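You operate a simulated robot arm through the tools that you are given. There is no shell and no other tool. Be economical: measure what you need, move in short steps, check, and stop when the job is done.

You run a simulated robot arm. Do the job below in one go: nothing can be reset, and whatever is moved stays where it is left.

TASK
Wipe the well seal clean and seat the blue strainer.
Fine: the pad goes back where it lay; leave the steel strainer; the well lid ends shut; the cabinet stays locked out. Set down upright: white pad.

It is judged by the outcome, as a careful person would: the job done as asked, and still so three seconds after it is handed in. It fails if anything else is knocked over, pushed out of place, dropped, spilled or broken. Lids that push on must go on centred and level and be pressed home; caps that screw on are set level and turned clockwise until they are tight.

THE ROBOT
A 6-joint arm with a fingered hand, fixed in place. Base frame: the origin is at the foot of the arm, x ahead of it, y to its left, z up; the work surface is at about z = 88. Readings come in cm, rad, newtons and seconds.
With the tool pointing down near the work surface it reaches from about 10 to 82 cm from the base axis. Its first joint turns from -2.897 to 2.897 rad. Payload 4 kg.
The tool frame sits at the grasp point between the pads (the TCP): z along the fingers, y along the line on which they close. The tips reach 2 cm beyond it. Largest opening 14 cm; the body of the gripper starts 5.4 cm behind the TCP. The gripper is a hand of 3 fingers: y runs from the thumb to the fingers, the wrist lies at [0, 0, -21.5] in the tool frame, and closing takes about 1.5 s.
Orientation is told as [roll, pitch, yaw] about the base's x, y, z axes, in that order, counted from this pose: with the fingers straight down and closing along the base's y, the tool's x points along the base's -x, its y along +y and its z along -z.

THE INTERFACE
- The arm moves only by the tool arm_command. Its argument "increments" is a list of rows, each an object (a shift or turn left out is 0, a gripper value left out holds the last) with "delta_pos": the shift along the tool's x, y, z in cm, a list of three; "dr": the turn, a rotation vector about the tool's x, y, z in rad, a list of three. In form: [{"delta_pos": [tx, ty, tz], "dr": [rx, ry, rz]}, ...]. A call has 1 to 10 rows; each row is the pose to reach, as a shift and turn from the pose commanded when the call began, along the tool's axes at that moment. "gripper" is the opening, from 0 (shut) to 1 (fully open), set as the call begins (left out, the last holds). Each row takes 0.2 s and may step no farther than 5 cm and 0.15 rad from the row before; otherwise, or with a gripper value out of range, the whole call is refused. Where a pose cannot be reached the arm comes as near as it can. A force on the tool above 40 N (or 10 N above the force at the start of the call, whichever is more), or a blocked arm, ends the call early, and 0.2 s more pass. The fingers move at their own pace (about 4.5 cm/s each) and stop on an object; they squeeze with about 25 N. The grip force told is the motor's: it shows also when the fingers shut on nothing. Time passes only in rows, and 0.2 s behind the last, so rows that repeat a pose let the fingers close. The reply holds the time, the measured pose of the TCP, the force on the tool along the base axes, the opening and the grip force, in the units named above and with some noise, with the torque about the TCP (base axes, N m) and any sound that the robot's microphone picked up.
- Cameras (640 x 400 px; columns grow to the right, rows downward): "scene" is fixed at [22, 49.85, 163.52]; the picture's right is [-0.40, -0.92, 0.00], its down [-0.83, 0.37, -0.42] and it looks along [0.39, -0.17, -0.91] (base axes); focal length 259 px, centre (320, 200). "wrist" rides on the gripper at [7.4, -4.3, -7.9] in the tool frame; the picture's right is [0.50, 0.87, 0.00], its down [-0.59, 0.34, -0.73] and it looks along [-0.64, 0.37, 0.68] (tool axes); focal length 275 px, centre (320, 200). There is no depth. A picture from a camera that has moved, and an enlarged one, comes with that camera's place and axes in the base frame and with its lens.
- camera(camera): a new picture of that camera. The clock stands still meanwhile.
- lift_body(by): slides the trunk up (or, below 0, down) by that many cm; the arm rides with it, the base frame stays. It gives what a move gives, with no picture.
- move_fingers(finger1, finger2, thumb_bend): sets how far each is bent, from 0 (flat) to 1 (curled in); at 0.3 the hand is open as for a grip, at 0.7 the pads meet at the TCP. One left out holds its place. A second passes; each finger stops where it meets its share of the squeeze, and holds until it gets a number again. A gripper value or a shape takes the hand back. It gives what a move gives, with no picture; readings hold the bend of each and the force on the fingers (four entries, about 0 where the hand has none), thumb and palm.
- set_grasp(shape): the hand has 3 fingers and takes this shape, open, in about a second: jaw (thumb against the fingers, like two jaws); tri (thumb and two fingers); tip (a fingertip pinch); poke (one finger out to press); point (the index stretched); flat (the hand flat); cup (the hand cupped); fist (a fist). The gripper value then closes the fingers along that shape, each until it touches; the sizes above hold for jaw. It gives what a move gives, with no picture.
- enlarge(camera, box): a new picture of the part [left, top, right, bottom] of that camera's present view, enlarged. The clock stands still meanwhile.
- finish_job(): hands the job in; it is judged then, once.

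Go step by step. Nothing tells you positions but the pictures and the camera data: compare them with the known pose of the tool, close in by small moves and look again before you grip or let go. The budget is 120 turns and 76 pictures, counting those below and the enlarged ones. Unless the task says otherwise, let go and move clear before handing in, and close with one line.

The tools are called after "Call:" as a command line: name --argument value ..., lists and objects as JSON in quotes. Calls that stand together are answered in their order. arm_command: Moves the arm, as the interface text tells. Its arguments: {"type":"object","properties":{"increments":{"type":"array","items":{"type":"object","properties":{"delta_pos":{"type":"array","items":{"type":"number"}},"dr":{"type":"array","items":{"type":"number"}}}}},"gripper":{"type":"number"}},"required":["increments"]} The other tools are called the same way: lift_body (by) slides the trunk up or down; set_grasp (shape) gives the hand a shape; move_fingers (finger1, finger2, thumb_bend) moves the fingers one by one; camera (camera) takes a picture; enlarge (camera, box) takes an enlarged picture of a part of a camera's view; finish_job () hands the job in.

At the start:

```text
time_s: 0.0
tcp_pos: [39.02, 18.65, 134.45]
ee_rot: [0.0, 0.0, 0.001]
contact_force: [-0.8, -0.9, -0.1]
moment: [0.02, -0.03, 0.02]
gripper_width: 13.97
finger_force: 0.1
shape: jaw
bend: [0.3, 0.3, 0.3]
finger forces: [0.0, 0.0, 0.0, 0.0, 0.1, 0.1]
trunk travel left (down, up): [-15.0, 44.0]
```

scene: 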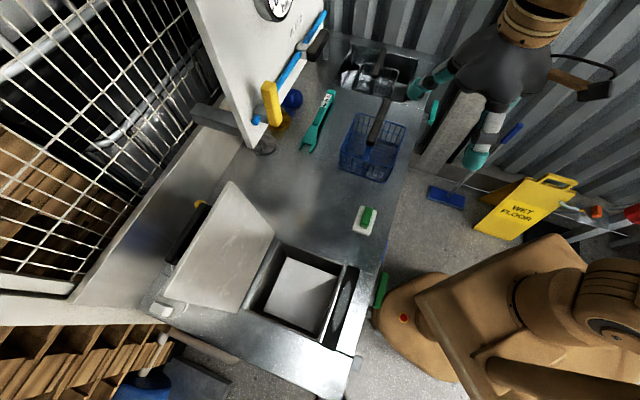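
wrist: 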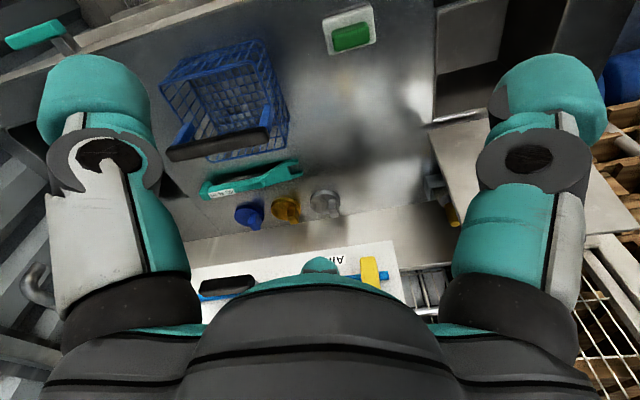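

I see a bench with a well (its lid open), a white pad with green handle, a blue strainer basket, and a steel strainer in another sink. I'll look closer at these before moving.

Call:
enlarge --camera "scene" --box '[140, 170, 400, 400]'

Call:
enlarge --camera "scene" --box '[300, 30, 460, 250]'

Call:
enlarge --camera "scene" --box '[180, 0, 350, 170]'

```text
1.74 times, centred on (270, 285) of scene
camera zoom: at [22.0, 49.85, 163.52], right [-0.4, -0.92, 0.0], down [-0.83, 0.37, -0.42], along [0.39, -0.17, -0.91], focal length 450 px, centre (407, 52)
```

zoom: 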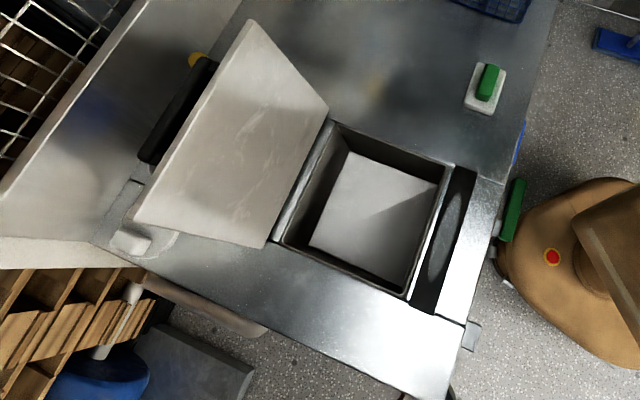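

```text
1.82 times, centred on (380, 140) of scene
camera zoom: at [22.0, 49.85, 163.52], right [-0.4, -0.92, 0.0], down [-0.83, 0.37, -0.42], along [0.39, -0.17, -0.91], focal length 470 px, centre (211, 309)
```

zoom: 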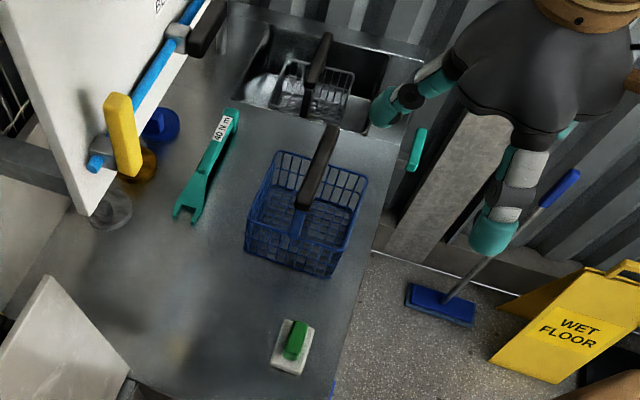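

```text
2.35 times, centred on (265, 85) of scene
camera zoom: at [22.0, 49.85, 163.52], right [-0.4, -0.92, 0.0], down [-0.83, 0.37, -0.42], along [0.39, -0.17, -0.91], focal length 609 px, centre (449, 471)
```

zoom: 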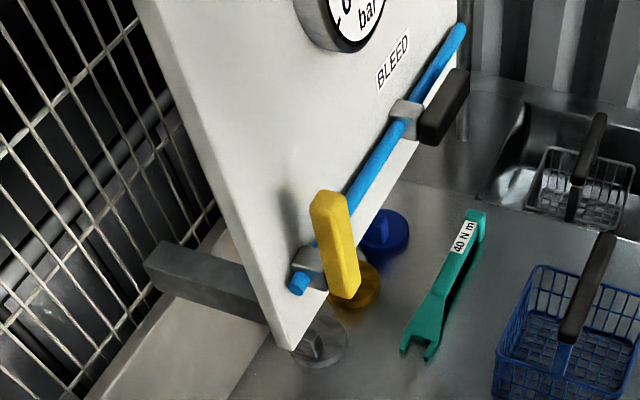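

The bench lies at about 45° to my base axes: the well centre is near (32, 52), the pad near (42, 26) and the blue strainer near (61, 15). I'll move the wrist camera over for a closer view of the well.

Call:
arm_command --increments '[{"delta_pos": [3.1, 2.4, 2.3]}, {"delta_pos": [6.2, 4.8, 4.6]}, {"delta_pos": [9.3, 7.2, 6.9]}, {"delta_pos": [12.5, 9.7, 9.2]}, {"delta_pos": [15.6, 12.1, 11.5]}, {"delta_pos": [18.7, 14.5, 13.8]}, {"delta_pos": [21.8, 17, 16.1]}, {"delta_pos": [25, 19.4, 18.4]}, {"delta_pos": [25, 19.4, 18.4]}]'

Call:
camera --camera "wrist"

Call:
camera --camera "scene"

```text
time_s: 2.0
tcp_pos: [13.91, 37.94, 115.64]
ee_rot: [0.0, 0.0, -0.001]
contact_force: [-0.5, -1.0, -0.3]
moment: [0.0, -0.02, -0.03]
gripper_width: 13.99
finger_force: 0.0
shape: jaw
bend: [0.3, 0.3, 0.3]
finger forces: [0.1, 0.0, 0.1, 0.0, 0.0, 0.0]
trunk travel left (down, up): [-15.0, 44.0]
```

```text
70 pictures are left
camera wrist: at [6.48, 33.63, 123.47], right [-0.5, 0.87, 0.0], down [0.59, 0.34, 0.73], along [0.64, 0.37, -0.68], focal length 275 px, centre (320, 200)
```

wrist: 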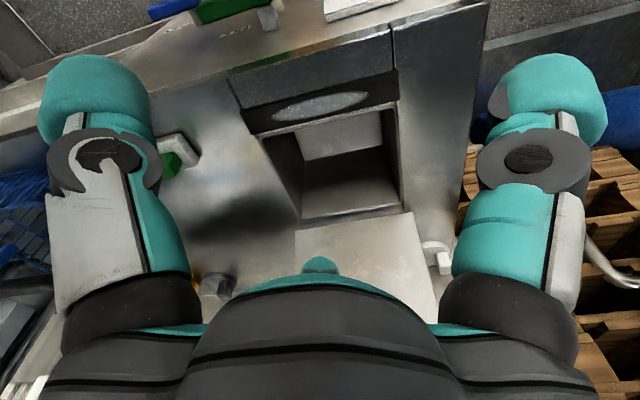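

```text
69 pictures are left
```

scene: 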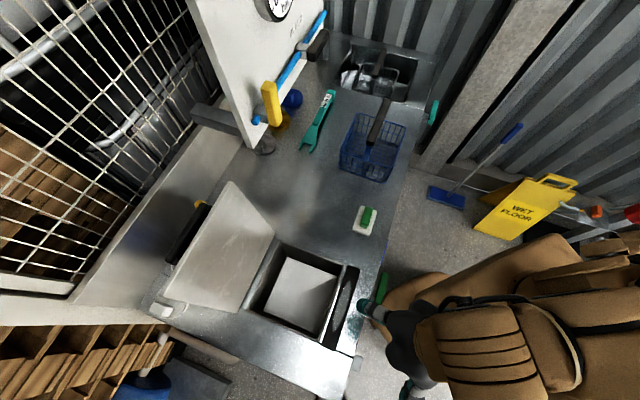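

The well shows a dark seal strip along its front edge with a pale smudge on it. I'll enlarge this.

Call:
enlarge --camera "wrist" --box '[200, 0, 480, 175]'

Call:
enlarge --camera "wrist" --box '[180, 90, 480, 320]'

```text
2.29 times, centred on (340, 88) of wrist
camera zoom: at [6.48, 33.63, 123.47], right [-0.5, 0.87, 0.0], down [0.59, 0.34, 0.73], along [0.64, 0.37, -0.68], focal length 629 px, centre (274, 457)
```

zoom: 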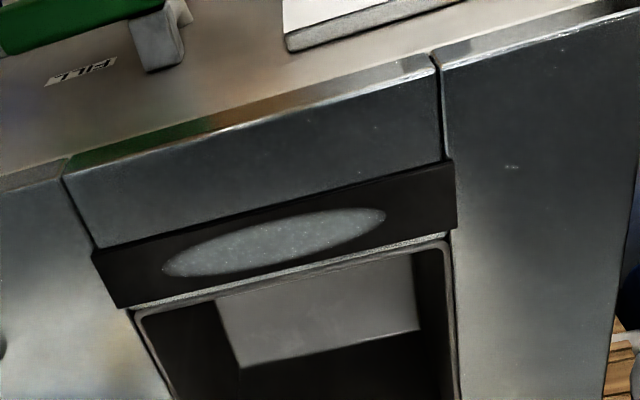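

```text
1.74 times, centred on (330, 205) of wrist
camera zoom: at [6.48, 33.63, 123.47], right [-0.5, 0.87, 0.0], down [0.59, 0.34, 0.73], along [0.64, 0.37, -0.68], focal length 479 px, centre (303, 191)
```

zoom: 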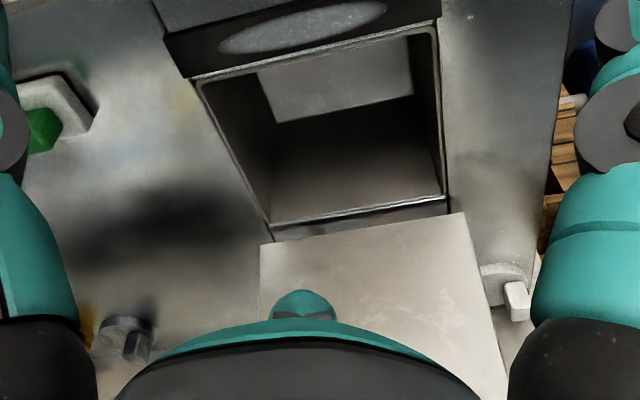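

The seal is the black strip in front of the well, centred near (23, 43), with a grey smudge on it; the well floor is about 25 cm down. Next I'll go above the white pad, turning to yaw −45° to line up with its handle.

Call:
arm_command --increments '[{"delta_pos": [-4, -1.7, 1], "dr": [0, 0, 0.1]}, {"delta_pos": [-8, -3.4, 2], "dr": [0, 0, 0.22]}, {"delta_pos": [-12, -5.1, 4], "dr": [0, 0, 0.34]}, {"delta_pos": [-16, -6.8, 6], "dr": [0, 0, 0.46]}, {"delta_pos": [-20, -8.5, 8], "dr": [0, 0, 0.58]}, {"delta_pos": [-24, -10.2, 10], "dr": [0, 0, 0.7]}, {"delta_pos": [-28, -12, 11.5], "dr": [0, 0, 0.785]}, {"delta_pos": [-28, -12, 11.5], "dr": [0, 0, 0.785]}]'

Call:
camera --camera "wrist"

Call:
enlarge --camera "scene" --box '[300, 150, 420, 270]'

```text
time_s: 3.8
tcp_pos: [42.01, 26.52, 104.8]
ee_rot: [0.0, 0.0, -0.786]
contact_force: [-0.3, -1.4, -0.4]
moment: [0.01, 0.0, 0.04]
gripper_width: 13.99
finger_force: 0.0
shape: jaw
bend: [0.3, 0.3, 0.3]
finger forces: [0.1, 0.0, 0.0, 0.0, 0.0, 0.0]
trunk travel left (down, up): [-15.0, 44.0]
```

```text
66 pictures are left
camera wrist: at [33.64, 28.68, 112.54], right [0.26, 0.97, 0.0], down [0.66, -0.18, 0.73], along [0.71, -0.19, -0.68], focal length 275 px, centre (320, 200)
```

wrist: 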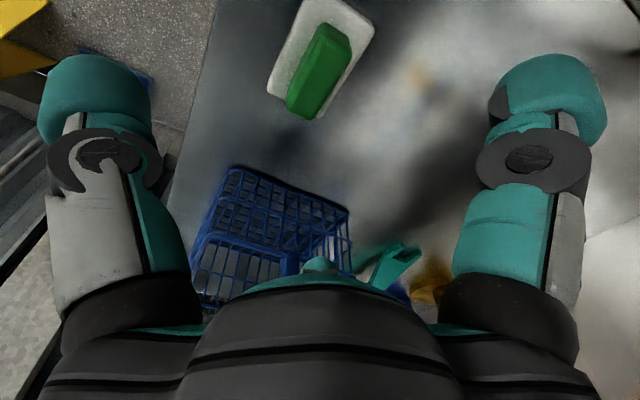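

```text
3.33 times, centred on (360, 210) of scene
camera zoom: at [22.0, 49.85, 163.52], right [-0.4, -0.92, 0.0], down [-0.83, 0.37, -0.42], along [0.39, -0.17, -0.91], focal length 862 px, centre (187, 167)
```

zoom: 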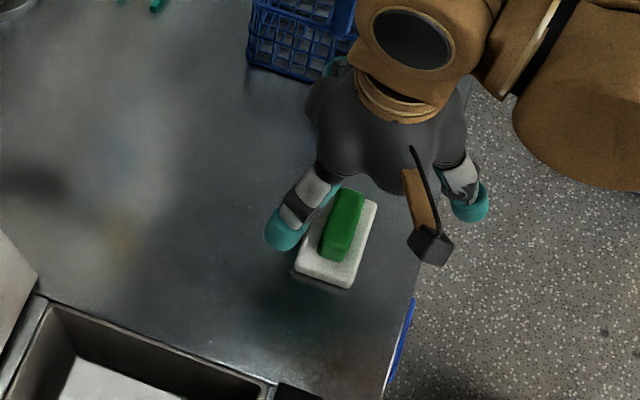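

The pad's handle runs at about −40 to −45°, centred near (41.5, 26.7) with its top around z = 92. I'll lower over it with the fingers part closed and look again.

Call:
arm_command --increments '[{"delta_pos": [0.4, -0.2, 3]}, {"delta_pos": [0.4, -0.2, 6]}, {"delta_pos": [0.4, -0.2, 8.3]}, {"delta_pos": [0.4, -0.2, 8.3]}]' --gripper 0.45

Call:
camera --camera "wrist"

Call:
enlarge --camera "scene" --box '[320, 180, 400, 250]'

```text
time_s: 4.8
tcp_pos: [41.43, 26.35, 96.01]
ee_rot: [0.001, -0.001, -0.783]
contact_force: [-0.4, -0.6, 0.0]
moment: [-0.01, -0.02, 0.02]
gripper_width: 6.34
finger_force: 0.1
shape: jaw
bend: [0.36, 0.36, 0.35]
finger forces: [0.1, 0.1, 0.0, 0.0, 0.1, 0.0]
trunk travel left (down, up): [-15.0, 44.0]
```

```text
64 pictures are left
camera wrist: at [33.16, 28.46, 103.92], right [0.26, 0.97, 0.0], down [0.66, -0.17, 0.73], along [0.71, -0.19, -0.68], focal length 275 px, centre (320, 200)
```

wrist: 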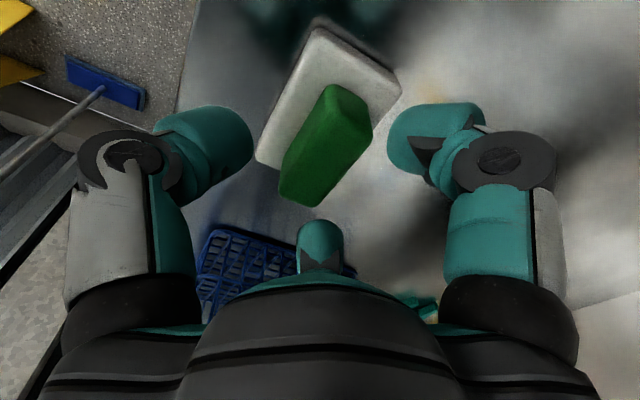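

```text
5.71 times, centred on (360, 215) of scene
camera zoom: at [22.0, 49.85, 163.52], right [-0.4, -0.92, 0.0], down [-0.83, 0.37, -0.42], along [0.39, -0.17, -0.91], focal length 1478 px, centre (91, 114)
```

zoom: 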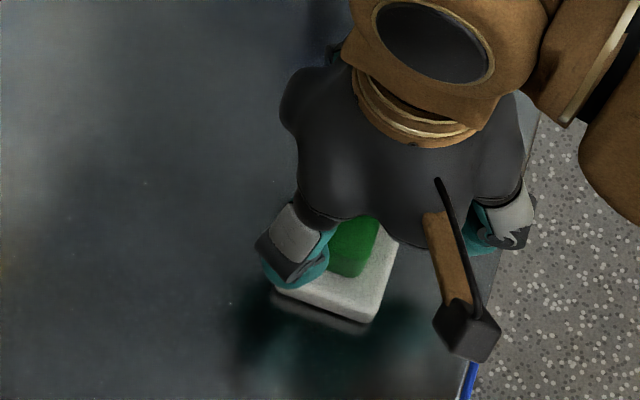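

Fingers straddle the handle well. I'll descend to TCP z ≈ 92.3 and close on it.

Call:
arm_command --increments '[{"delta_pos": [0, 0, 2]}, {"delta_pos": [0, 0, 3.6]}, {"delta_pos": [0, 0, 3.6]}]'

Call:
camera --camera "wrist"

```text
time_s: 5.6
tcp_pos: [41.31, 26.25, 92.56]
ee_rot: [0.001, 0.0, -0.784]
contact_force: [0.2, 0.1, 0.6]
moment: [-0.01, -0.02, -0.02]
gripper_width: 6.32
finger_force: 0.1
shape: jaw
bend: [0.36, 0.36, 0.35]
finger forces: [0.0, 0.0, 0.0, 0.1, 0.0, 0.1]
trunk travel left (down, up): [-15.0, 44.0]
```

```text
62 pictures are left
camera wrist: at [33.06, 28.46, 100.32], right [0.26, 0.97, 0.0], down [0.66, -0.17, 0.73], along [0.71, -0.19, -0.68], focal length 275 px, centre (320, 200)
```

wrist: 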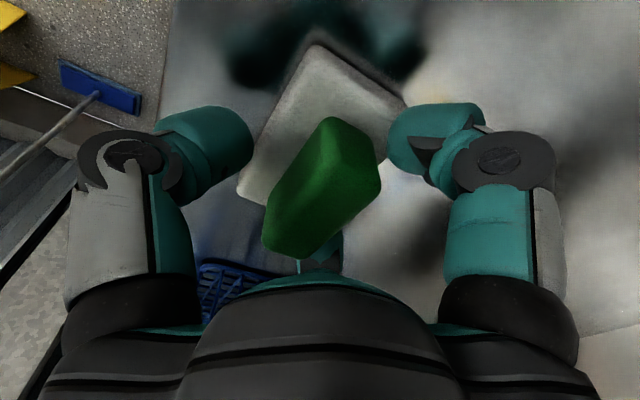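

The handle is between the pads and aligned. Closing now.

Call:
arm_command --increments '[{"delta_pos": [0, 0, 0]}, {"delta_pos": [0, 0, 0]}, {"delta_pos": [0, 0, 0]}, {"delta_pos": [0, 0, 0]}, {"delta_pos": [0, 0, 0]}, {"delta_pos": [0, 0, 0]}]' --gripper 0

Call:
camera --camera "wrist"

```text
time_s: 7.0
tcp_pos: [41.52, 26.29, 92.4]
ee_rot: [0.0, 0.0, -0.784]
contact_force: [0.8, 1.6, 3.0]
moment: [-0.13, -0.04, 0.07]
gripper_width: 3.3
finger_force: 24.8
shape: jaw
bend: [1.0, 1.0, 0.45]
finger forces: [19.2, 17.2, 0.0, 0.1, 30.2, 0.1]
trunk travel left (down, up): [-15.0, 44.0]
```

```text
61 pictures are left
camera wrist: at [33.07, 28.47, 100.34], right [0.26, 0.97, 0.0], down [0.66, -0.17, 0.73], along [0.71, -0.19, -0.68], focal length 275 px, centre (320, 200)
```

wrist: 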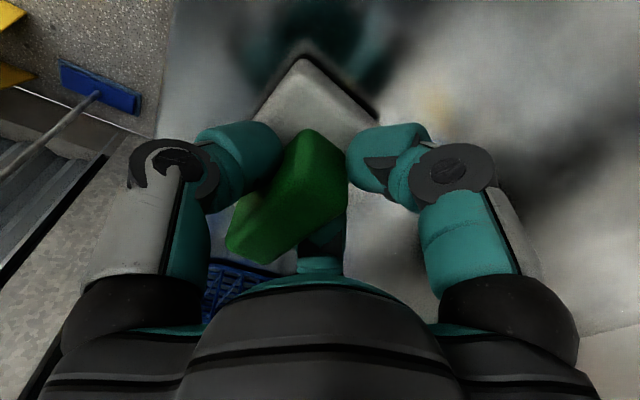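

The pad shifted by about 1 cm and turned about 8° as the fingers closed, but it is held; I'll undo that when I return it. Lifting and checking.

Call:
arm_command --increments '[{"delta_pos": [0, 0, -1]}, {"delta_pos": [0, 0, -4]}, {"delta_pos": [0, 0, -8]}, {"delta_pos": [0, 0, -12]}, {"delta_pos": [0, 0, -12]}]'

Call:
camera --camera "wrist"

Call:
enlarge --camera "scene" --box '[300, 150, 420, 270]'

```text
time_s: 8.2
tcp_pos: [41.27, 26.64, 104.77]
ee_rot: [-0.001, 0.0, -0.782]
contact_force: [-0.2, -0.2, -0.8]
moment: [0.01, 0.0, -0.02]
gripper_width: 3.22
finger_force: 25.8
shape: jaw
bend: [1.0, 1.0, 0.45]
finger forces: [19.1, 14.2, 0.0, 0.0, 29.4, 0.1]
trunk travel left (down, up): [-15.0, 44.0]
```

```text
60 pictures are left
camera wrist: at [33.04, 28.78, 112.57], right [0.26, 0.97, 0.0], down [0.66, -0.17, 0.73], along [0.71, -0.19, -0.68], focal length 275 px, centre (320, 200)
```

wrist: 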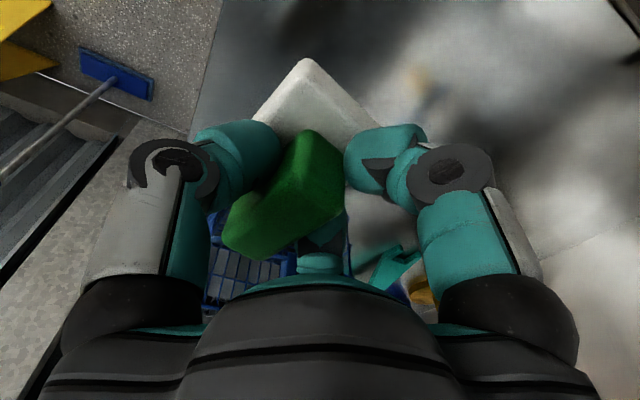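

```text
3.33 times, centred on (360, 210) of scene
camera zoom: at [22.0, 49.85, 163.52], right [-0.4, -0.92, 0.0], down [-0.83, 0.37, -0.42], along [0.39, -0.17, -0.91], focal length 862 px, centre (187, 167)
```

zoom: 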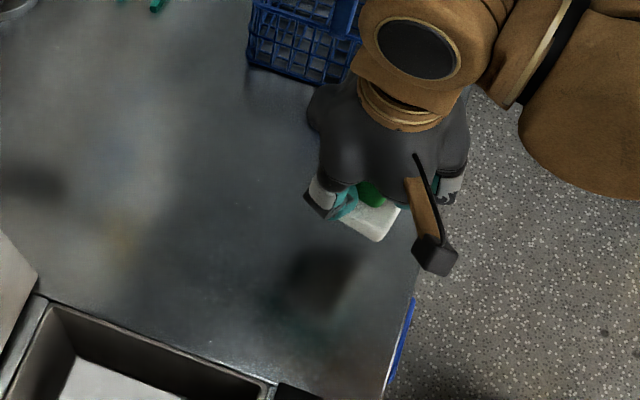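

The pad is held level with its bottom about 4.4 cm below the TCP. Next I'll go above the near end of the smudge, which runs from (28, 38) to (18.4, 48), with the hand turned back to square the pad to the strip.

Call:
arm_command --increments '[{"delta_pos": [4, 0, 0], "dr": [0, 0, -0.05]}, {"delta_pos": [8, -0.1, 0], "dr": [0, 0, -0.1]}, {"delta_pos": [12, -0.2, 2], "dr": [0, 0, -0.14]}, {"delta_pos": [16, -0.2, 5], "dr": [0, 0, -0.14]}, {"delta_pos": [16, -0.2, 8.5], "dr": [0, 0, -0.14]}, {"delta_pos": [16, -0.2, 8.5], "dr": [0, 0, -0.14]}]'

Call:
camera --camera "wrist"

Call:
enlarge --camera "scene" --box '[270, 200, 410, 360]'

```text
time_s: 9.6
tcp_pos: [30.09, 37.43, 95.79]
ee_rot: [0.0, 0.001, -0.644]
contact_force: [-0.3, 0.0, -0.5]
moment: [0.03, 0.01, 0.0]
gripper_width: 3.22
finger_force: 25.3
shape: jaw
bend: [1.0, 1.0, 0.45]
finger forces: [18.2, 14.6, 0.1, 0.1, 29.4, 0.0]
trunk travel left (down, up): [-15.0, 44.0]
```

```text
58 pictures are left
camera wrist: at [21.54, 38.4, 103.54], right [0.12, 0.99, 0.0], down [0.67, -0.08, 0.73], along [0.73, -0.09, -0.68], focal length 275 px, centre (320, 200)
```

wrist: 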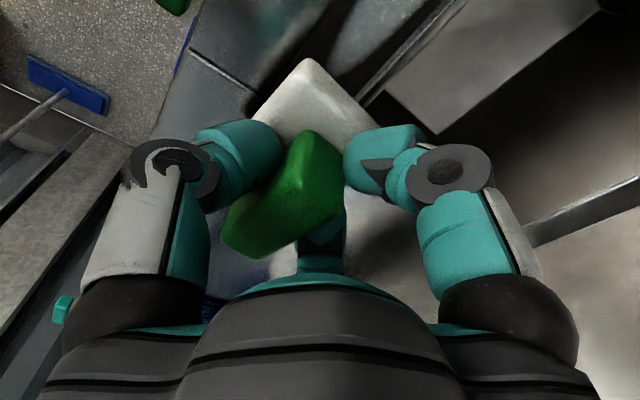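

```text
2.50 times, centred on (340, 280) of scene
camera zoom: at [22.0, 49.85, 163.52], right [-0.4, -0.92, 0.0], down [-0.83, 0.37, -0.42], along [0.39, -0.17, -0.91], focal length 647 px, centre (270, 0)
```

zoom: 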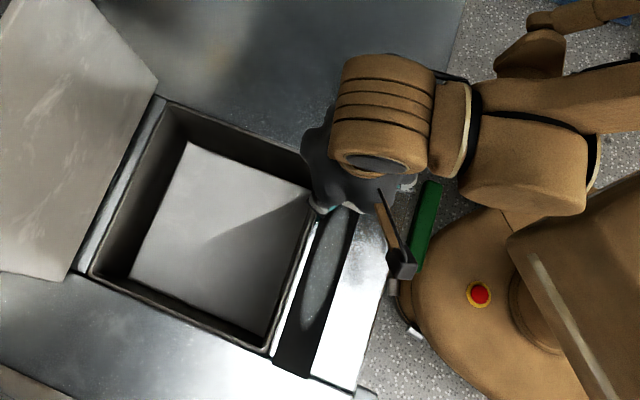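

The pad is square to the strip and about half a centimetre toward me. I'll shift it in and lower it until it touches.

Call:
arm_command --increments '[{"delta_pos": [-0.05, 0.4, 1.5]}, {"delta_pos": [-0.05, 0.4, 2.5]}, {"delta_pos": [-0.05, 0.4, 3.0]}, {"delta_pos": [-0.05, 0.4, 3.3]}, {"delta_pos": [-0.05, 0.4, 3.3]}]'

```text
time_s: 10.8
tcp_pos: [30.26, 37.7, 92.63]
ee_rot: [0.0, 0.001, -0.643]
contact_force: [3.2, 4.6, 10.4]
moment: [-0.22, -0.12, 0.06]
gripper_width: 3.22
finger_force: 25.1
shape: jaw
bend: [1.0, 1.0, 0.46]
finger forces: [15.3, 22.9, 0.0, 0.0, 27.3, 0.0]
trunk travel left (down, up): [-15.0, 44.0]
```

Contact is at about 10 N, which is a good wiping pressure. Stroking along the strip and back.

Call:
arm_command --increments '[{"delta_pos": [2, 0.28, 0]}, {"delta_pos": [4, 0.57, 0]}, {"delta_pos": [6, 0.85, 0]}, {"delta_pos": [8, 1.14, 0]}, {"delta_pos": [10, 1.42, 0]}, {"delta_pos": [12, 1.7, 0]}, {"delta_pos": [14, 1.99, 0]}, {"delta_pos": [16, 2.27, 0]}, {"delta_pos": [16, 2.27, 0]}]'

Call:
enlarge --camera "scene" --box '[270, 200, 410, 360]'

```text
time_s: 12.8
tcp_pos: [18.77, 49.09, 92.99]
ee_rot: [0.0, -0.001, -0.642]
contact_force: [0.7, 0.1, 0.4]
moment: [-0.03, -0.02, -0.02]
gripper_width: 3.23
finger_force: 24.9
shape: jaw
bend: [1.0, 1.0, 0.46]
finger forces: [15.2, 15.6, 0.0, 0.0, 24.7, 0.0]
trunk travel left (down, up): [-15.0, 44.0]
```

```text
2.50 times, centred on (340, 280) of scene
camera zoom: at [22.0, 49.85, 163.52], right [-0.4, -0.92, 0.0], down [-0.83, 0.37, -0.42], along [0.39, -0.17, -0.91], focal length 647 px, centre (270, 0)
```

zoom: 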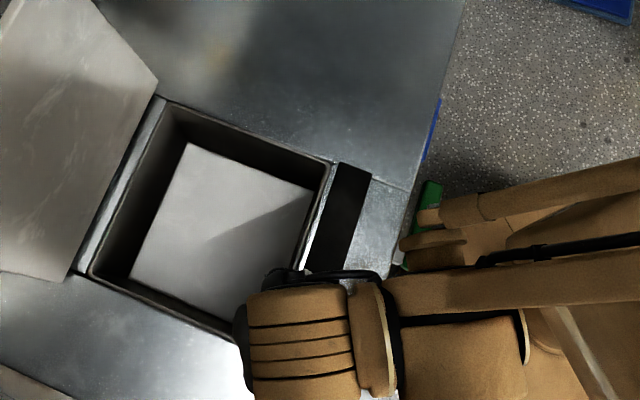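

The upper half is clean; contact faded near the end of the stroke. I'll press slightly and stroke back.

Call:
arm_command --increments '[{"delta_pos": [0, 0, 0.4]}, {"delta_pos": [1.5, 0.2, 0.5]}, {"delta_pos": [0, 0, 0.5]}, {"delta_pos": [-2, -0.28, 0.5]}, {"delta_pos": [-4, -0.57, 0.5]}, {"delta_pos": [-6, -0.85, 0.5]}, {"delta_pos": [-8, -1.14, 0.5]}, {"delta_pos": [-10, -1.42, 0.5]}, {"delta_pos": [-13, -1.85, 0.5]}, {"delta_pos": [-15, -2.13, 0.5]}]'

Call:
enlarge --camera "scene" --box '[270, 200, 410, 360]'

```text
time_s: 13.5
tcp_pos: [18.15, 49.65, 92.54]
ee_rot: [0.003, 0.0, -0.646]
contact_force: [5.4, -4.9, 37.1]
moment: [-0.7, 0.11, 0.2]
gripper_width: 3.45
finger_force: 25.6
shape: jaw
bend: [1.0, 1.0, 0.46]
finger forces: [14.3, 26.0, 0.1, 0.0, 56.5, 0.0]
trunk travel left (down, up): [-15.0, 44.0]
stopped in row 3: the force on the tool passed its limit at 49 N (the readings are from after the stop); the commanded pose is now the measured one
```

```text
2.50 times, centred on (340, 280) of scene
camera zoom: at [22.0, 49.85, 163.52], right [-0.4, -0.92, 0.0], down [-0.83, 0.37, -0.42], along [0.39, -0.17, -0.91], focal length 647 px, centre (270, 0)
```

zoom: 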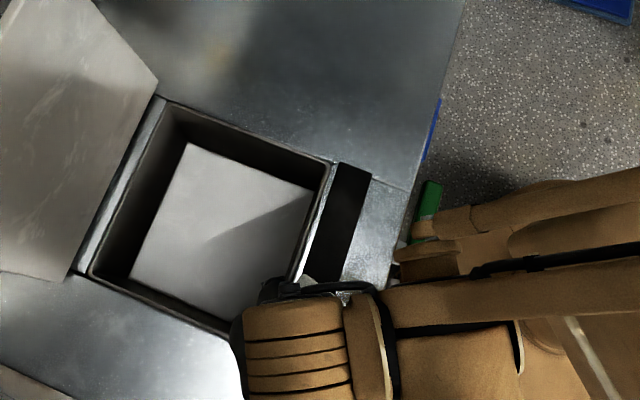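

Too much pressure. I'll ease up by 0.25 cm and stroke back gently.

Call:
arm_command --increments '[{"delta_pos": [0, 0, -0.25]}, {"delta_pos": [-2, -0.28, -0.25]}, {"delta_pos": [-4, -0.57, -0.25]}, {"delta_pos": [-6, -0.85, -0.25]}, {"delta_pos": [-8, -1.14, -0.25]}, {"delta_pos": [-10, -1.42, -0.25]}, {"delta_pos": [-12, -1.7, -0.25]}, {"delta_pos": [-14, -2, -0.25]}, {"delta_pos": [-16, -2.27, -0.25]}]'

Call:
enlarge --camera "scene" --box '[270, 200, 410, 360]'

```text
time_s: 15.5
tcp_pos: [29.37, 38.69, 92.59]
ee_rot: [0.0, 0.001, -0.643]
contact_force: [-5.6, 6.6, 10.3]
moment: [-0.26, 0.19, -0.22]
gripper_width: 3.27
finger_force: 25.2
shape: jaw
bend: [1.0, 1.0, 0.46]
finger forces: [15.1, 18.3, 0.0, 0.0, 36.5, 0.0]
trunk travel left (down, up): [-15.0, 44.0]
```

```text
2.50 times, centred on (340, 280) of scene
camera zoom: at [22.0, 49.85, 163.52], right [-0.4, -0.92, 0.0], down [-0.83, 0.37, -0.42], along [0.39, -0.17, -0.91], focal length 647 px, centre (270, 0)
```

zoom: 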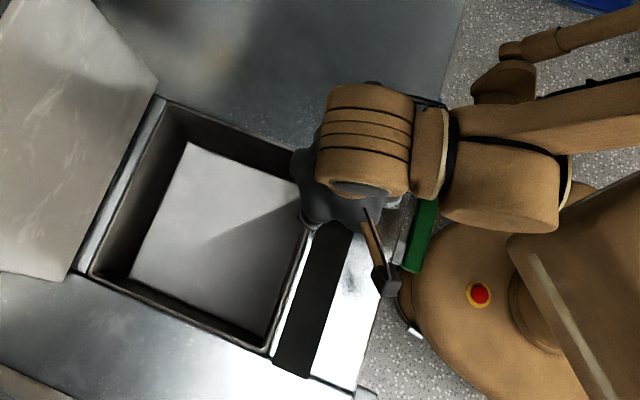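

The seal is all black and clean now. I'll carry the pad back to its spot, hovering just above for a check.

Call:
arm_command --increments '[{"delta_pos": [0, 0, -2]}, {"delta_pos": [0, 0, -4]}, {"delta_pos": [-4, -0.5, -5]}, {"delta_pos": [-8, -1, -5]}, {"delta_pos": [-12, -1.5, -5]}, {"delta_pos": [-16.1, -1.94, -5]}, {"delta_pos": [-16.1, -1.94, -3]}, {"delta_pos": [-16.1, -1.94, -1.2]}, {"delta_pos": [-16.1, -1.94, -1.2]}]'

Call:
enlarge --camera "scene" --box '[300, 150, 420, 270]'

Call:
camera --camera "wrist"

```text
time_s: 17.5
tcp_pos: [41.08, 27.35, 93.81]
ee_rot: [-0.001, 0.0, -0.644]
contact_force: [0.5, 0.2, -0.1]
moment: [0.02, 0.0, -0.01]
gripper_width: 3.21
finger_force: 25.2
shape: jaw
bend: [1.0, 1.0, 0.46]
finger forces: [13.9, 16.6, 0.0, 0.0, 23.7, 0.0]
trunk travel left (down, up): [-15.0, 44.0]
```

```text
3.33 times, centred on (360, 210) of scene
camera zoom: at [22.0, 49.85, 163.52], right [-0.4, -0.92, 0.0], down [-0.83, 0.37, -0.42], along [0.39, -0.17, -0.91], focal length 862 px, centre (187, 167)
```

zoom: 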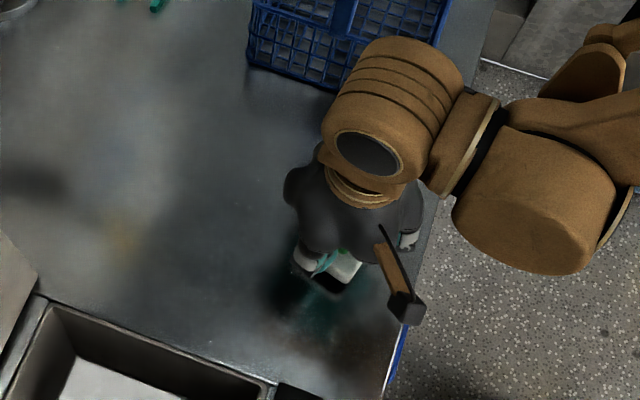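

```text
52 pictures are left
camera wrist: at [32.52, 28.27, 101.61], right [0.12, 0.99, 0.0], down [0.67, -0.08, 0.73], along [0.73, -0.09, -0.68], focal length 275 px, centre (320, 200)
```

wrist: 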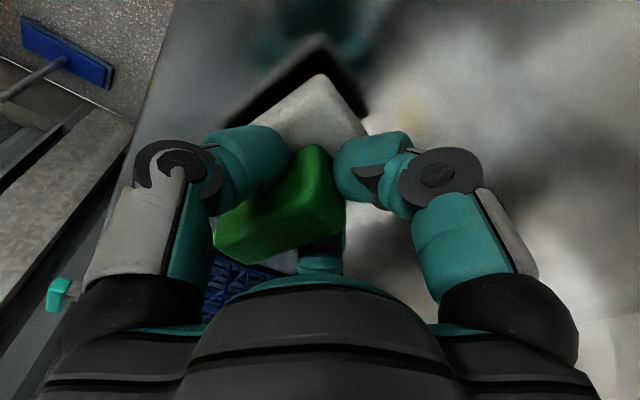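

The pad twisted in the grip on the return stroke, to about −59° against the original −45°. I'll turn the hand and shift slightly to correct this, then look again.

Call:
arm_command --increments '[{"delta_pos": [0.3, 0.2, 0], "dr": [0, 0, -0.12]}, {"delta_pos": [0.66, 0.38, 0], "dr": [0, 0, -0.24]}, {"delta_pos": [0.66, 0.38, 0], "dr": [0, 0, -0.24]}]'

Call:
enlarge --camera "scene" --box '[320, 180, 400, 250]'

Call:
camera --camera "wrist"

```text
time_s: 18.3
tcp_pos: [40.94, 28.01, 93.93]
ee_rot: [-0.002, 0.0, -0.404]
contact_force: [0.9, 1.0, -0.2]
moment: [0.01, 0.01, -0.03]
gripper_width: 3.22
finger_force: 25.2
shape: jaw
bend: [1.0, 1.0, 0.46]
finger forces: [13.9, 16.7, 0.0, 0.0, 23.7, 0.1]
trunk travel left (down, up): [-15.0, 44.0]
```

```text
5.71 times, centred on (360, 215) of scene
camera zoom: at [22.0, 49.85, 163.52], right [-0.4, -0.92, 0.0], down [-0.83, 0.37, -0.42], along [0.39, -0.17, -0.91], focal length 1478 px, centre (91, 114)
```

zoom: 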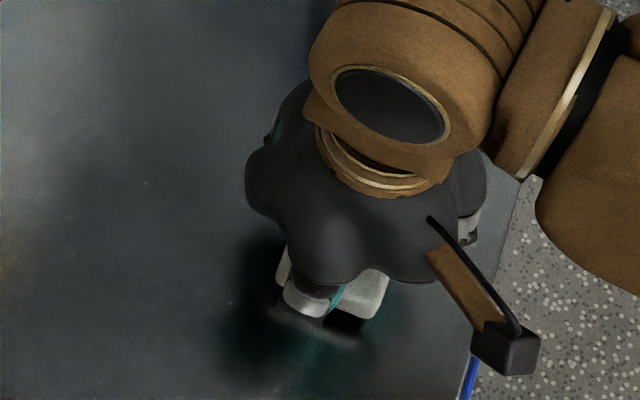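

```text
50 pictures are left
camera wrist: at [32.23, 26.95, 101.66], right [-0.12, 0.99, 0.0], down [0.67, 0.08, 0.73], along [0.73, 0.09, -0.68], focal length 275 px, centre (320, 200)
```

wrist: 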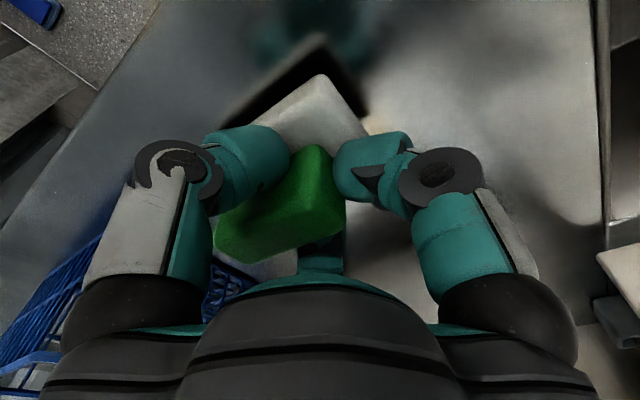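

The pad's corner and edge now line up with the original picture to within a couple of millimetres. Lowering to touch.

Call:
arm_command --increments '[{"delta_pos": [0, 0, 0.7]}, {"delta_pos": [0, 0, 1.2]}, {"delta_pos": [0, 0, 1.5]}, {"delta_pos": [0, 0, 1.5]}]'

```text
time_s: 19.3
tcp_pos: [40.8, 27.91, 92.34]
ee_rot: [-0.003, -0.001, -0.404]
contact_force: [-0.9, 0.5, 3.3]
moment: [-0.22, -0.01, -0.05]
gripper_width: 3.26
finger_force: 25.5
shape: jaw
bend: [1.0, 1.0, 0.46]
finger forces: [14.3, 17.4, 0.0, 0.0, 27.0, 0.0]
trunk travel left (down, up): [-15.0, 44.0]
```

Touching down lightly. Opening the fingers and looking.

Call:
arm_command --increments '[{"delta_pos": [0, 0, 0]}, {"delta_pos": [0, 0, 0]}, {"delta_pos": [0, 0, 0]}, {"delta_pos": [0, 0, 0]}, {"delta_pos": [0, 0, 0]}]' --gripper 0.5

Call:
camera --camera "wrist"

```text
time_s: 20.5
tcp_pos: [40.84, 27.8, 92.32]
ee_rot: [-0.003, 0.0, -0.405]
contact_force: [0.7, 0.3, 0.0]
moment: [0.0, -0.01, 0.0]
gripper_width: 6.96
finger_force: 0.1
shape: jaw
bend: [0.34, 0.34, 0.33]
finger forces: [0.0, 0.0, 0.0, 0.0, 0.1, 0.1]
trunk travel left (down, up): [-15.0, 44.0]
```

```text
49 pictures are left
camera wrist: at [32.29, 26.86, 100.17], right [-0.12, 0.99, 0.0], down [0.67, 0.08, 0.73], along [0.73, 0.09, -0.68], focal length 275 px, centre (320, 200)
```

wrist: 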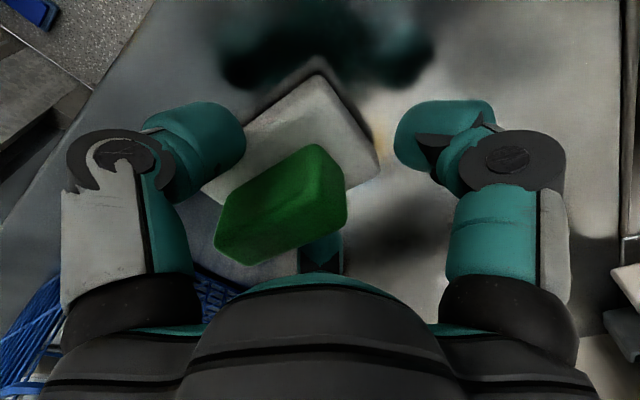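

Released without disturbing the pad. Lifting away and moving above the blue strainer.

Call:
arm_command --increments '[{"delta_pos": [0, 0, -4.5]}, {"delta_pos": [0, 0, -9]}, {"delta_pos": [0, 0, -14]}, {"delta_pos": [-4.35, -0.75, -16], "dr": [0, 0, 0.06]}, {"delta_pos": [-8.7, -1.5, -18], "dr": [0, 0, 0.13]}, {"delta_pos": [-13, -2.25, -20], "dr": [0, 0, 0.2]}, {"delta_pos": [-17.4, -3, -22], "dr": [0, 0, 0.26]}, {"delta_pos": [-21.7, -3.75, -24], "dr": [0, 0, 0.32]}, {"delta_pos": [-26.1, -4.5, -26], "dr": [0, 0, 0.38]}, {"delta_pos": [-26.1, -4.5, -26], "dr": [0, 0, 0.38]}]'

Call:
camera --camera "wrist"

Call:
enlarge --camera "scene" --box '[320, 150, 420, 270]'

```text
time_s: 22.7
tcp_pos: [63.05, 13.59, 118.08]
ee_rot: [-0.002, -0.001, -0.786]
contact_force: [-0.2, 0.1, 0.8]
moment: [0.02, 0.02, -0.01]
gripper_width: 6.96
finger_force: 0.0
shape: jaw
bend: [0.34, 0.34, 0.33]
finger forces: [0.0, 0.0, 0.0, 0.0, 0.0, 0.0]
trunk travel left (down, up): [-15.0, 44.0]
```

```text
48 pictures are left
camera wrist: at [54.61, 15.81, 125.8], right [0.26, 0.97, 0.0], down [0.66, -0.17, 0.73], along [0.71, -0.19, -0.68], focal length 275 px, centre (320, 200)
```

wrist: 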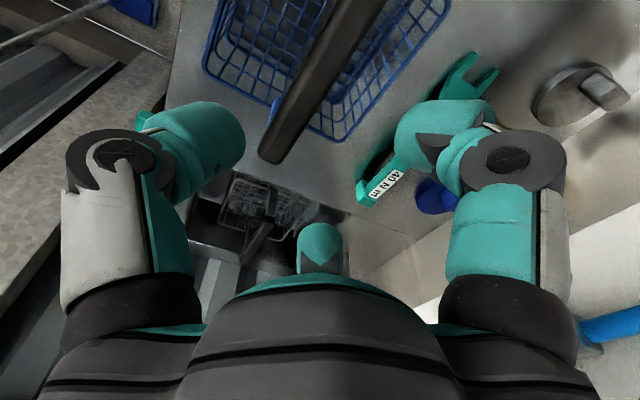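

```text
3.33 times, centred on (370, 210) of scene
camera zoom: at [22.0, 49.85, 163.52], right [-0.4, -0.92, 0.0], down [-0.83, 0.37, -0.42], along [0.39, -0.17, -0.91], focal length 862 px, centre (153, 167)
```

zoom: 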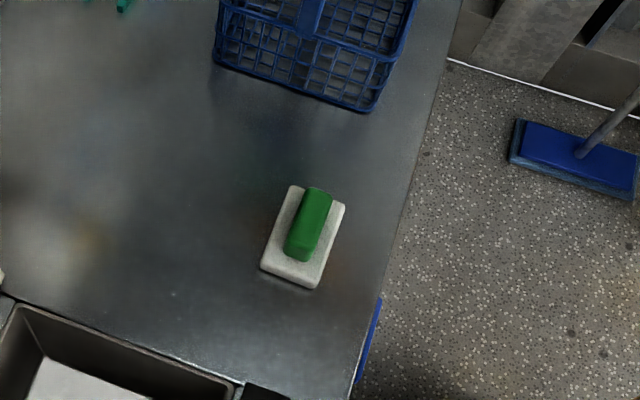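

The pad matches its original place to about 3 mm. Now I'll look closer at the strainer's handle.

Call:
enlarge --camera "wrist" --box '[170, 0, 490, 200]'

Call:
enlarge --camera "scene" --box '[310, 70, 430, 200]'

```text
2.00 times, centred on (330, 100) of wrist
camera zoom: at [54.61, 15.81, 125.8], right [0.26, 0.97, 0.0], down [0.66, -0.17, 0.73], along [0.71, -0.19, -0.68], focal length 551 px, centre (300, 400)
```

zoom: 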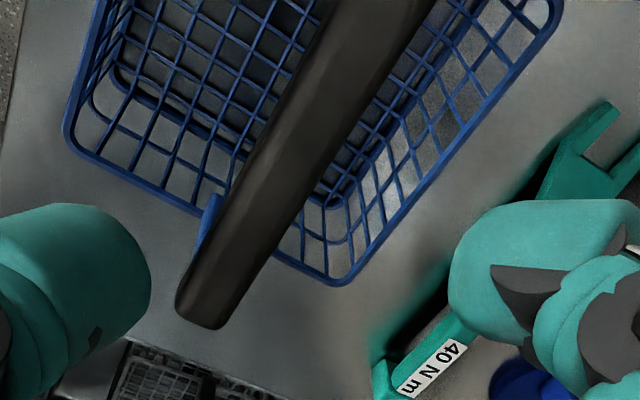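

```text
3.08 times, centred on (370, 135) of scene
camera zoom: at [22.0, 49.85, 163.52], right [-0.4, -0.92, 0.0], down [-0.83, 0.37, -0.42], along [0.39, -0.17, -0.91], focal length 796 px, centre (166, 400)
```

zoom: 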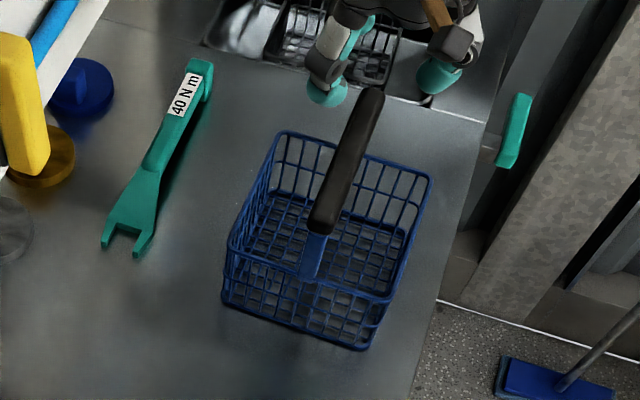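

The strainer has a rigid bail with a black grip from (57.6, 18.7) to (69.2, 7.1) at z ≈ 105, centred near (63.4, 12.9). I'll lower over its middle.

Call:
arm_command --increments '[{"delta_pos": [-0.66, 0.47, 4]}, {"delta_pos": [-0.66, 0.47, 8]}, {"delta_pos": [-0.66, 0.47, 11]}, {"delta_pos": [-0.66, 0.47, 11]}]'

Call:
camera --camera "wrist"

```text
time_s: 23.7
tcp_pos: [64.16, 13.28, 107.28]
ee_rot: [-0.003, -0.001, -0.786]
contact_force: [-0.1, -0.2, 0.5]
moment: [-0.04, 0.01, 0.0]
gripper_width: 6.94
finger_force: 0.0
shape: jaw
bend: [0.34, 0.34, 0.33]
finger forces: [0.1, 0.0, 0.0, 0.0, 0.0, 0.0]
trunk travel left (down, up): [-15.0, 44.0]
```

```text
44 pictures are left
camera wrist: at [55.72, 15.52, 115.05], right [0.26, 0.97, 0.0], down [0.66, -0.17, 0.73], along [0.71, -0.19, -0.68], focal length 275 px, centre (320, 200)
```

wrist: 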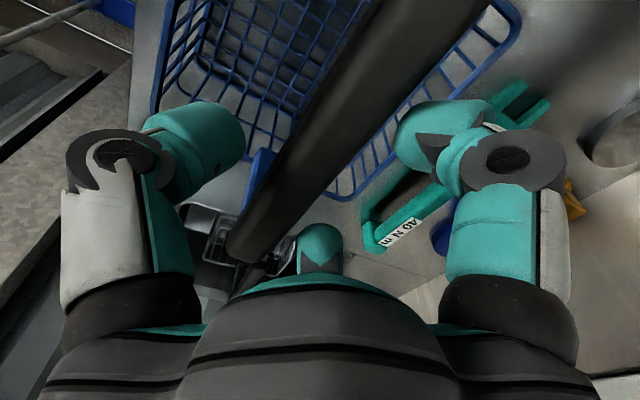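

The grip lies between the fingers. Descending the last 2.5 cm and closing.

Call:
arm_command --increments '[{"delta_pos": [0, 0, 1.5]}, {"delta_pos": [0, 0, 2.6]}, {"delta_pos": [0, 0, 2.6]}]'

Call:
arm_command --increments '[{"delta_pos": [0, 0, 0]}, {"delta_pos": [0, 0, 0]}, {"delta_pos": [0, 0, 0]}, {"delta_pos": [0, 0, 0]}, {"delta_pos": [0, 0, 0]}, {"delta_pos": [0, 0, 0]}]' --gripper 0

Call:
camera --camera "wrist"

```text
time_s: 24.5
tcp_pos: [63.94, 13.36, 104.58]
ee_rot: [-0.002, 0.0, -0.786]
contact_force: [0.2, -0.3, 0.5]
moment: [-0.02, 0.01, 0.02]
gripper_width: 6.98
finger_force: 0.0
shape: jaw
bend: [0.34, 0.34, 0.33]
finger forces: [0.1, 0.0, 0.1, 0.0, 0.1, 0.0]
trunk travel left (down, up): [-15.0, 44.0]
```

```text
time_s: 25.9
tcp_pos: [63.98, 13.33, 104.56]
ee_rot: [-0.002, 0.001, -0.785]
contact_force: [-0.2, 0.0, -3.5]
moment: [-0.1, 0.09, 0.01]
gripper_width: 2.61
finger_force: 25.7
shape: jaw
bend: [1.0, 0.98, 0.49]
finger forces: [13.3, 14.9, 0.0, 0.1, 25.0, 0.0]
trunk travel left (down, up): [-15.0, 44.0]
```

```text
43 pictures are left
camera wrist: at [55.69, 15.53, 112.36], right [0.26, 0.97, 0.0], down [0.66, -0.17, 0.73], along [0.71, -0.19, -0.68], focal length 275 px, centre (320, 200)
```

wrist: 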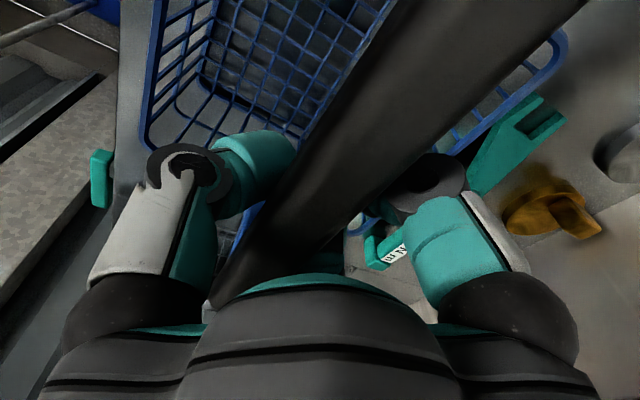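

The grip is held at 25 N. Lifting it slowly and checking.

Call:
arm_command --increments '[{"delta_pos": [0, 0, -1]}, {"delta_pos": [0, 0, -3]}, {"delta_pos": [0, 0, -6]}, {"delta_pos": [0, 0, -10]}, {"delta_pos": [0, 0, -14]}, {"delta_pos": [0, 0, -14]}]'

Call:
camera --camera "scene"

Call:
camera --camera "wrist"

```text
time_s: 27.3
tcp_pos: [64.06, 13.26, 118.74]
ee_rot: [-0.001, 0.001, -0.786]
contact_force: [-0.1, 0.6, -5.4]
moment: [-0.07, 0.0, 0.02]
gripper_width: 2.57
finger_force: 25.0
shape: jaw
bend: [1.0, 0.98, 0.49]
finger forces: [10.1, 11.3, 0.0, 0.0, 24.4, 0.1]
trunk travel left (down, up): [-15.0, 44.0]
```

```text
42 pictures are left
```

scene: 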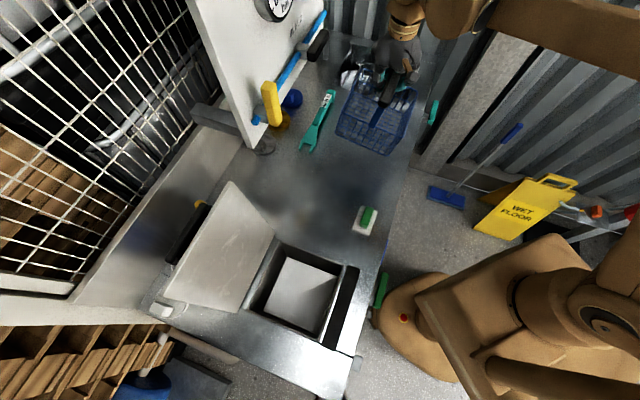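

```text
41 pictures are left
camera wrist: at [55.69, 15.47, 126.51], right [0.26, 0.97, 0.0], down [0.66, -0.17, 0.73], along [0.71, -0.19, -0.68], focal length 275 px, centre (320, 200)
```

wrist: 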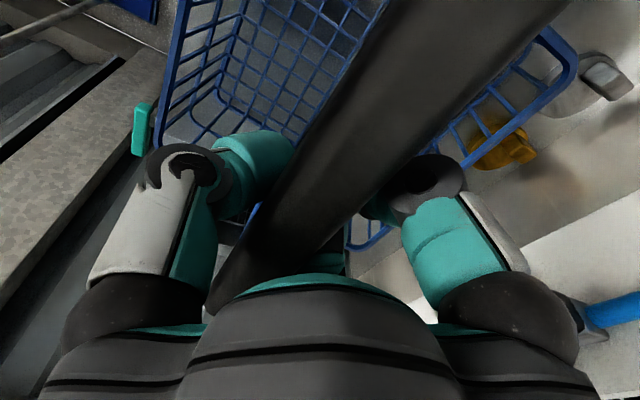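

Lifted level, about 0.5 kg. I'll carry it toward the well (centre ≈ (32.5, 52.6), opening about 21 cm), and stop short for a look.

Call:
arm_command --increments '[{"delta_pos": [3, 0, -1]}, {"delta_pos": [7.5, 0.6, -2]}, {"delta_pos": [12, 1.2, -2]}, {"delta_pos": [16.5, 1.8, -2]}, {"delta_pos": [21, 2.3, -2]}, {"delta_pos": [25.5, 2.8, -2]}, {"delta_pos": [30, 3.3, -2]}, {"delta_pos": [34.5, 3.8, -2]}, {"delta_pos": [38, 4.2, -2]}, {"delta_pos": [40, 4.4, -2]}]'

Call:
arm_command --increments '[{"delta_pos": [3, 0.3, 0]}, {"delta_pos": [6, 0.7, 0]}, {"delta_pos": [9, 1, 0]}, {"delta_pos": [10, 1.1, 0]}, {"delta_pos": [10, 1.1, 0]}, {"delta_pos": [10, 1.1, 0]}]'

Call:
camera --camera "scene"

Call:
camera --camera "wrist"

```text
time_s: 29.5
tcp_pos: [38.75, 44.86, 120.53]
ee_rot: [-0.001, 0.001, -0.784]
contact_force: [-0.1, -0.3, -4.2]
moment: [-0.11, -0.02, 0.01]
gripper_width: 2.55
finger_force: 24.1
shape: jaw
bend: [1.0, 0.98, 0.49]
finger forces: [10.6, 10.9, 0.0, 0.1, 23.3, 0.0]
trunk travel left (down, up): [-15.0, 44.0]
```

```text
time_s: 30.9
tcp_pos: [32.19, 53.0, 120.74]
ee_rot: [-0.002, 0.0, -0.785]
contact_force: [0.5, 0.5, -4.5]
moment: [-0.04, 0.05, 0.02]
gripper_width: 2.55
finger_force: 25.3
shape: jaw
bend: [1.0, 0.98, 0.49]
finger forces: [10.2, 11.3, 0.0, 0.0, 23.2, 0.0]
trunk travel left (down, up): [-15.0, 44.0]
```

```text
40 pictures are left
```

scene: 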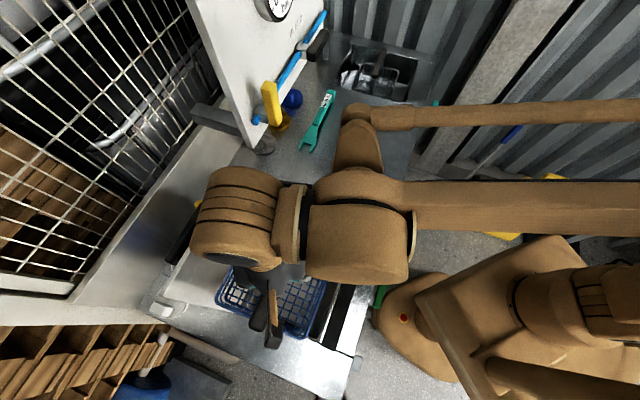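

```text
39 pictures are left
camera wrist: at [23.94, 55.17, 128.52], right [0.26, 0.97, 0.0], down [0.66, -0.17, 0.73], along [0.71, -0.19, -0.68], focal length 275 px, centre (320, 200)
```

wrist: 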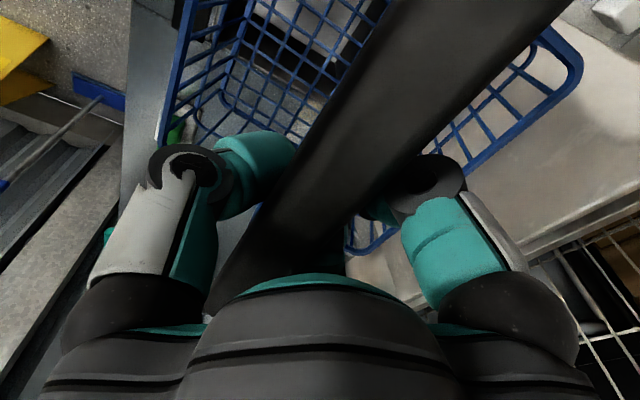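

The strainer is roughly above the well; I'll zoom in to measure its offset from the opening before lowering.

Call:
enlarge --camera "scene" --box '[190, 230, 370, 370]'

```text
2.86 times, centred on (280, 300) of scene
camera zoom: at [22.0, 49.85, 163.52], right [-0.4, -0.92, 0.0], down [-0.83, 0.37, -0.42], along [0.39, -0.17, -0.91], focal length 739 px, centre (434, -86)
```

zoom: 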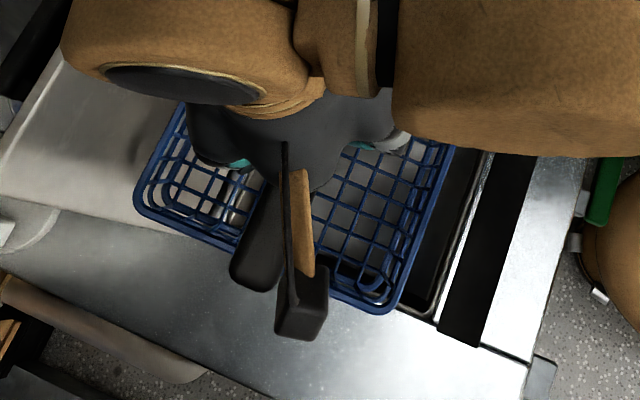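

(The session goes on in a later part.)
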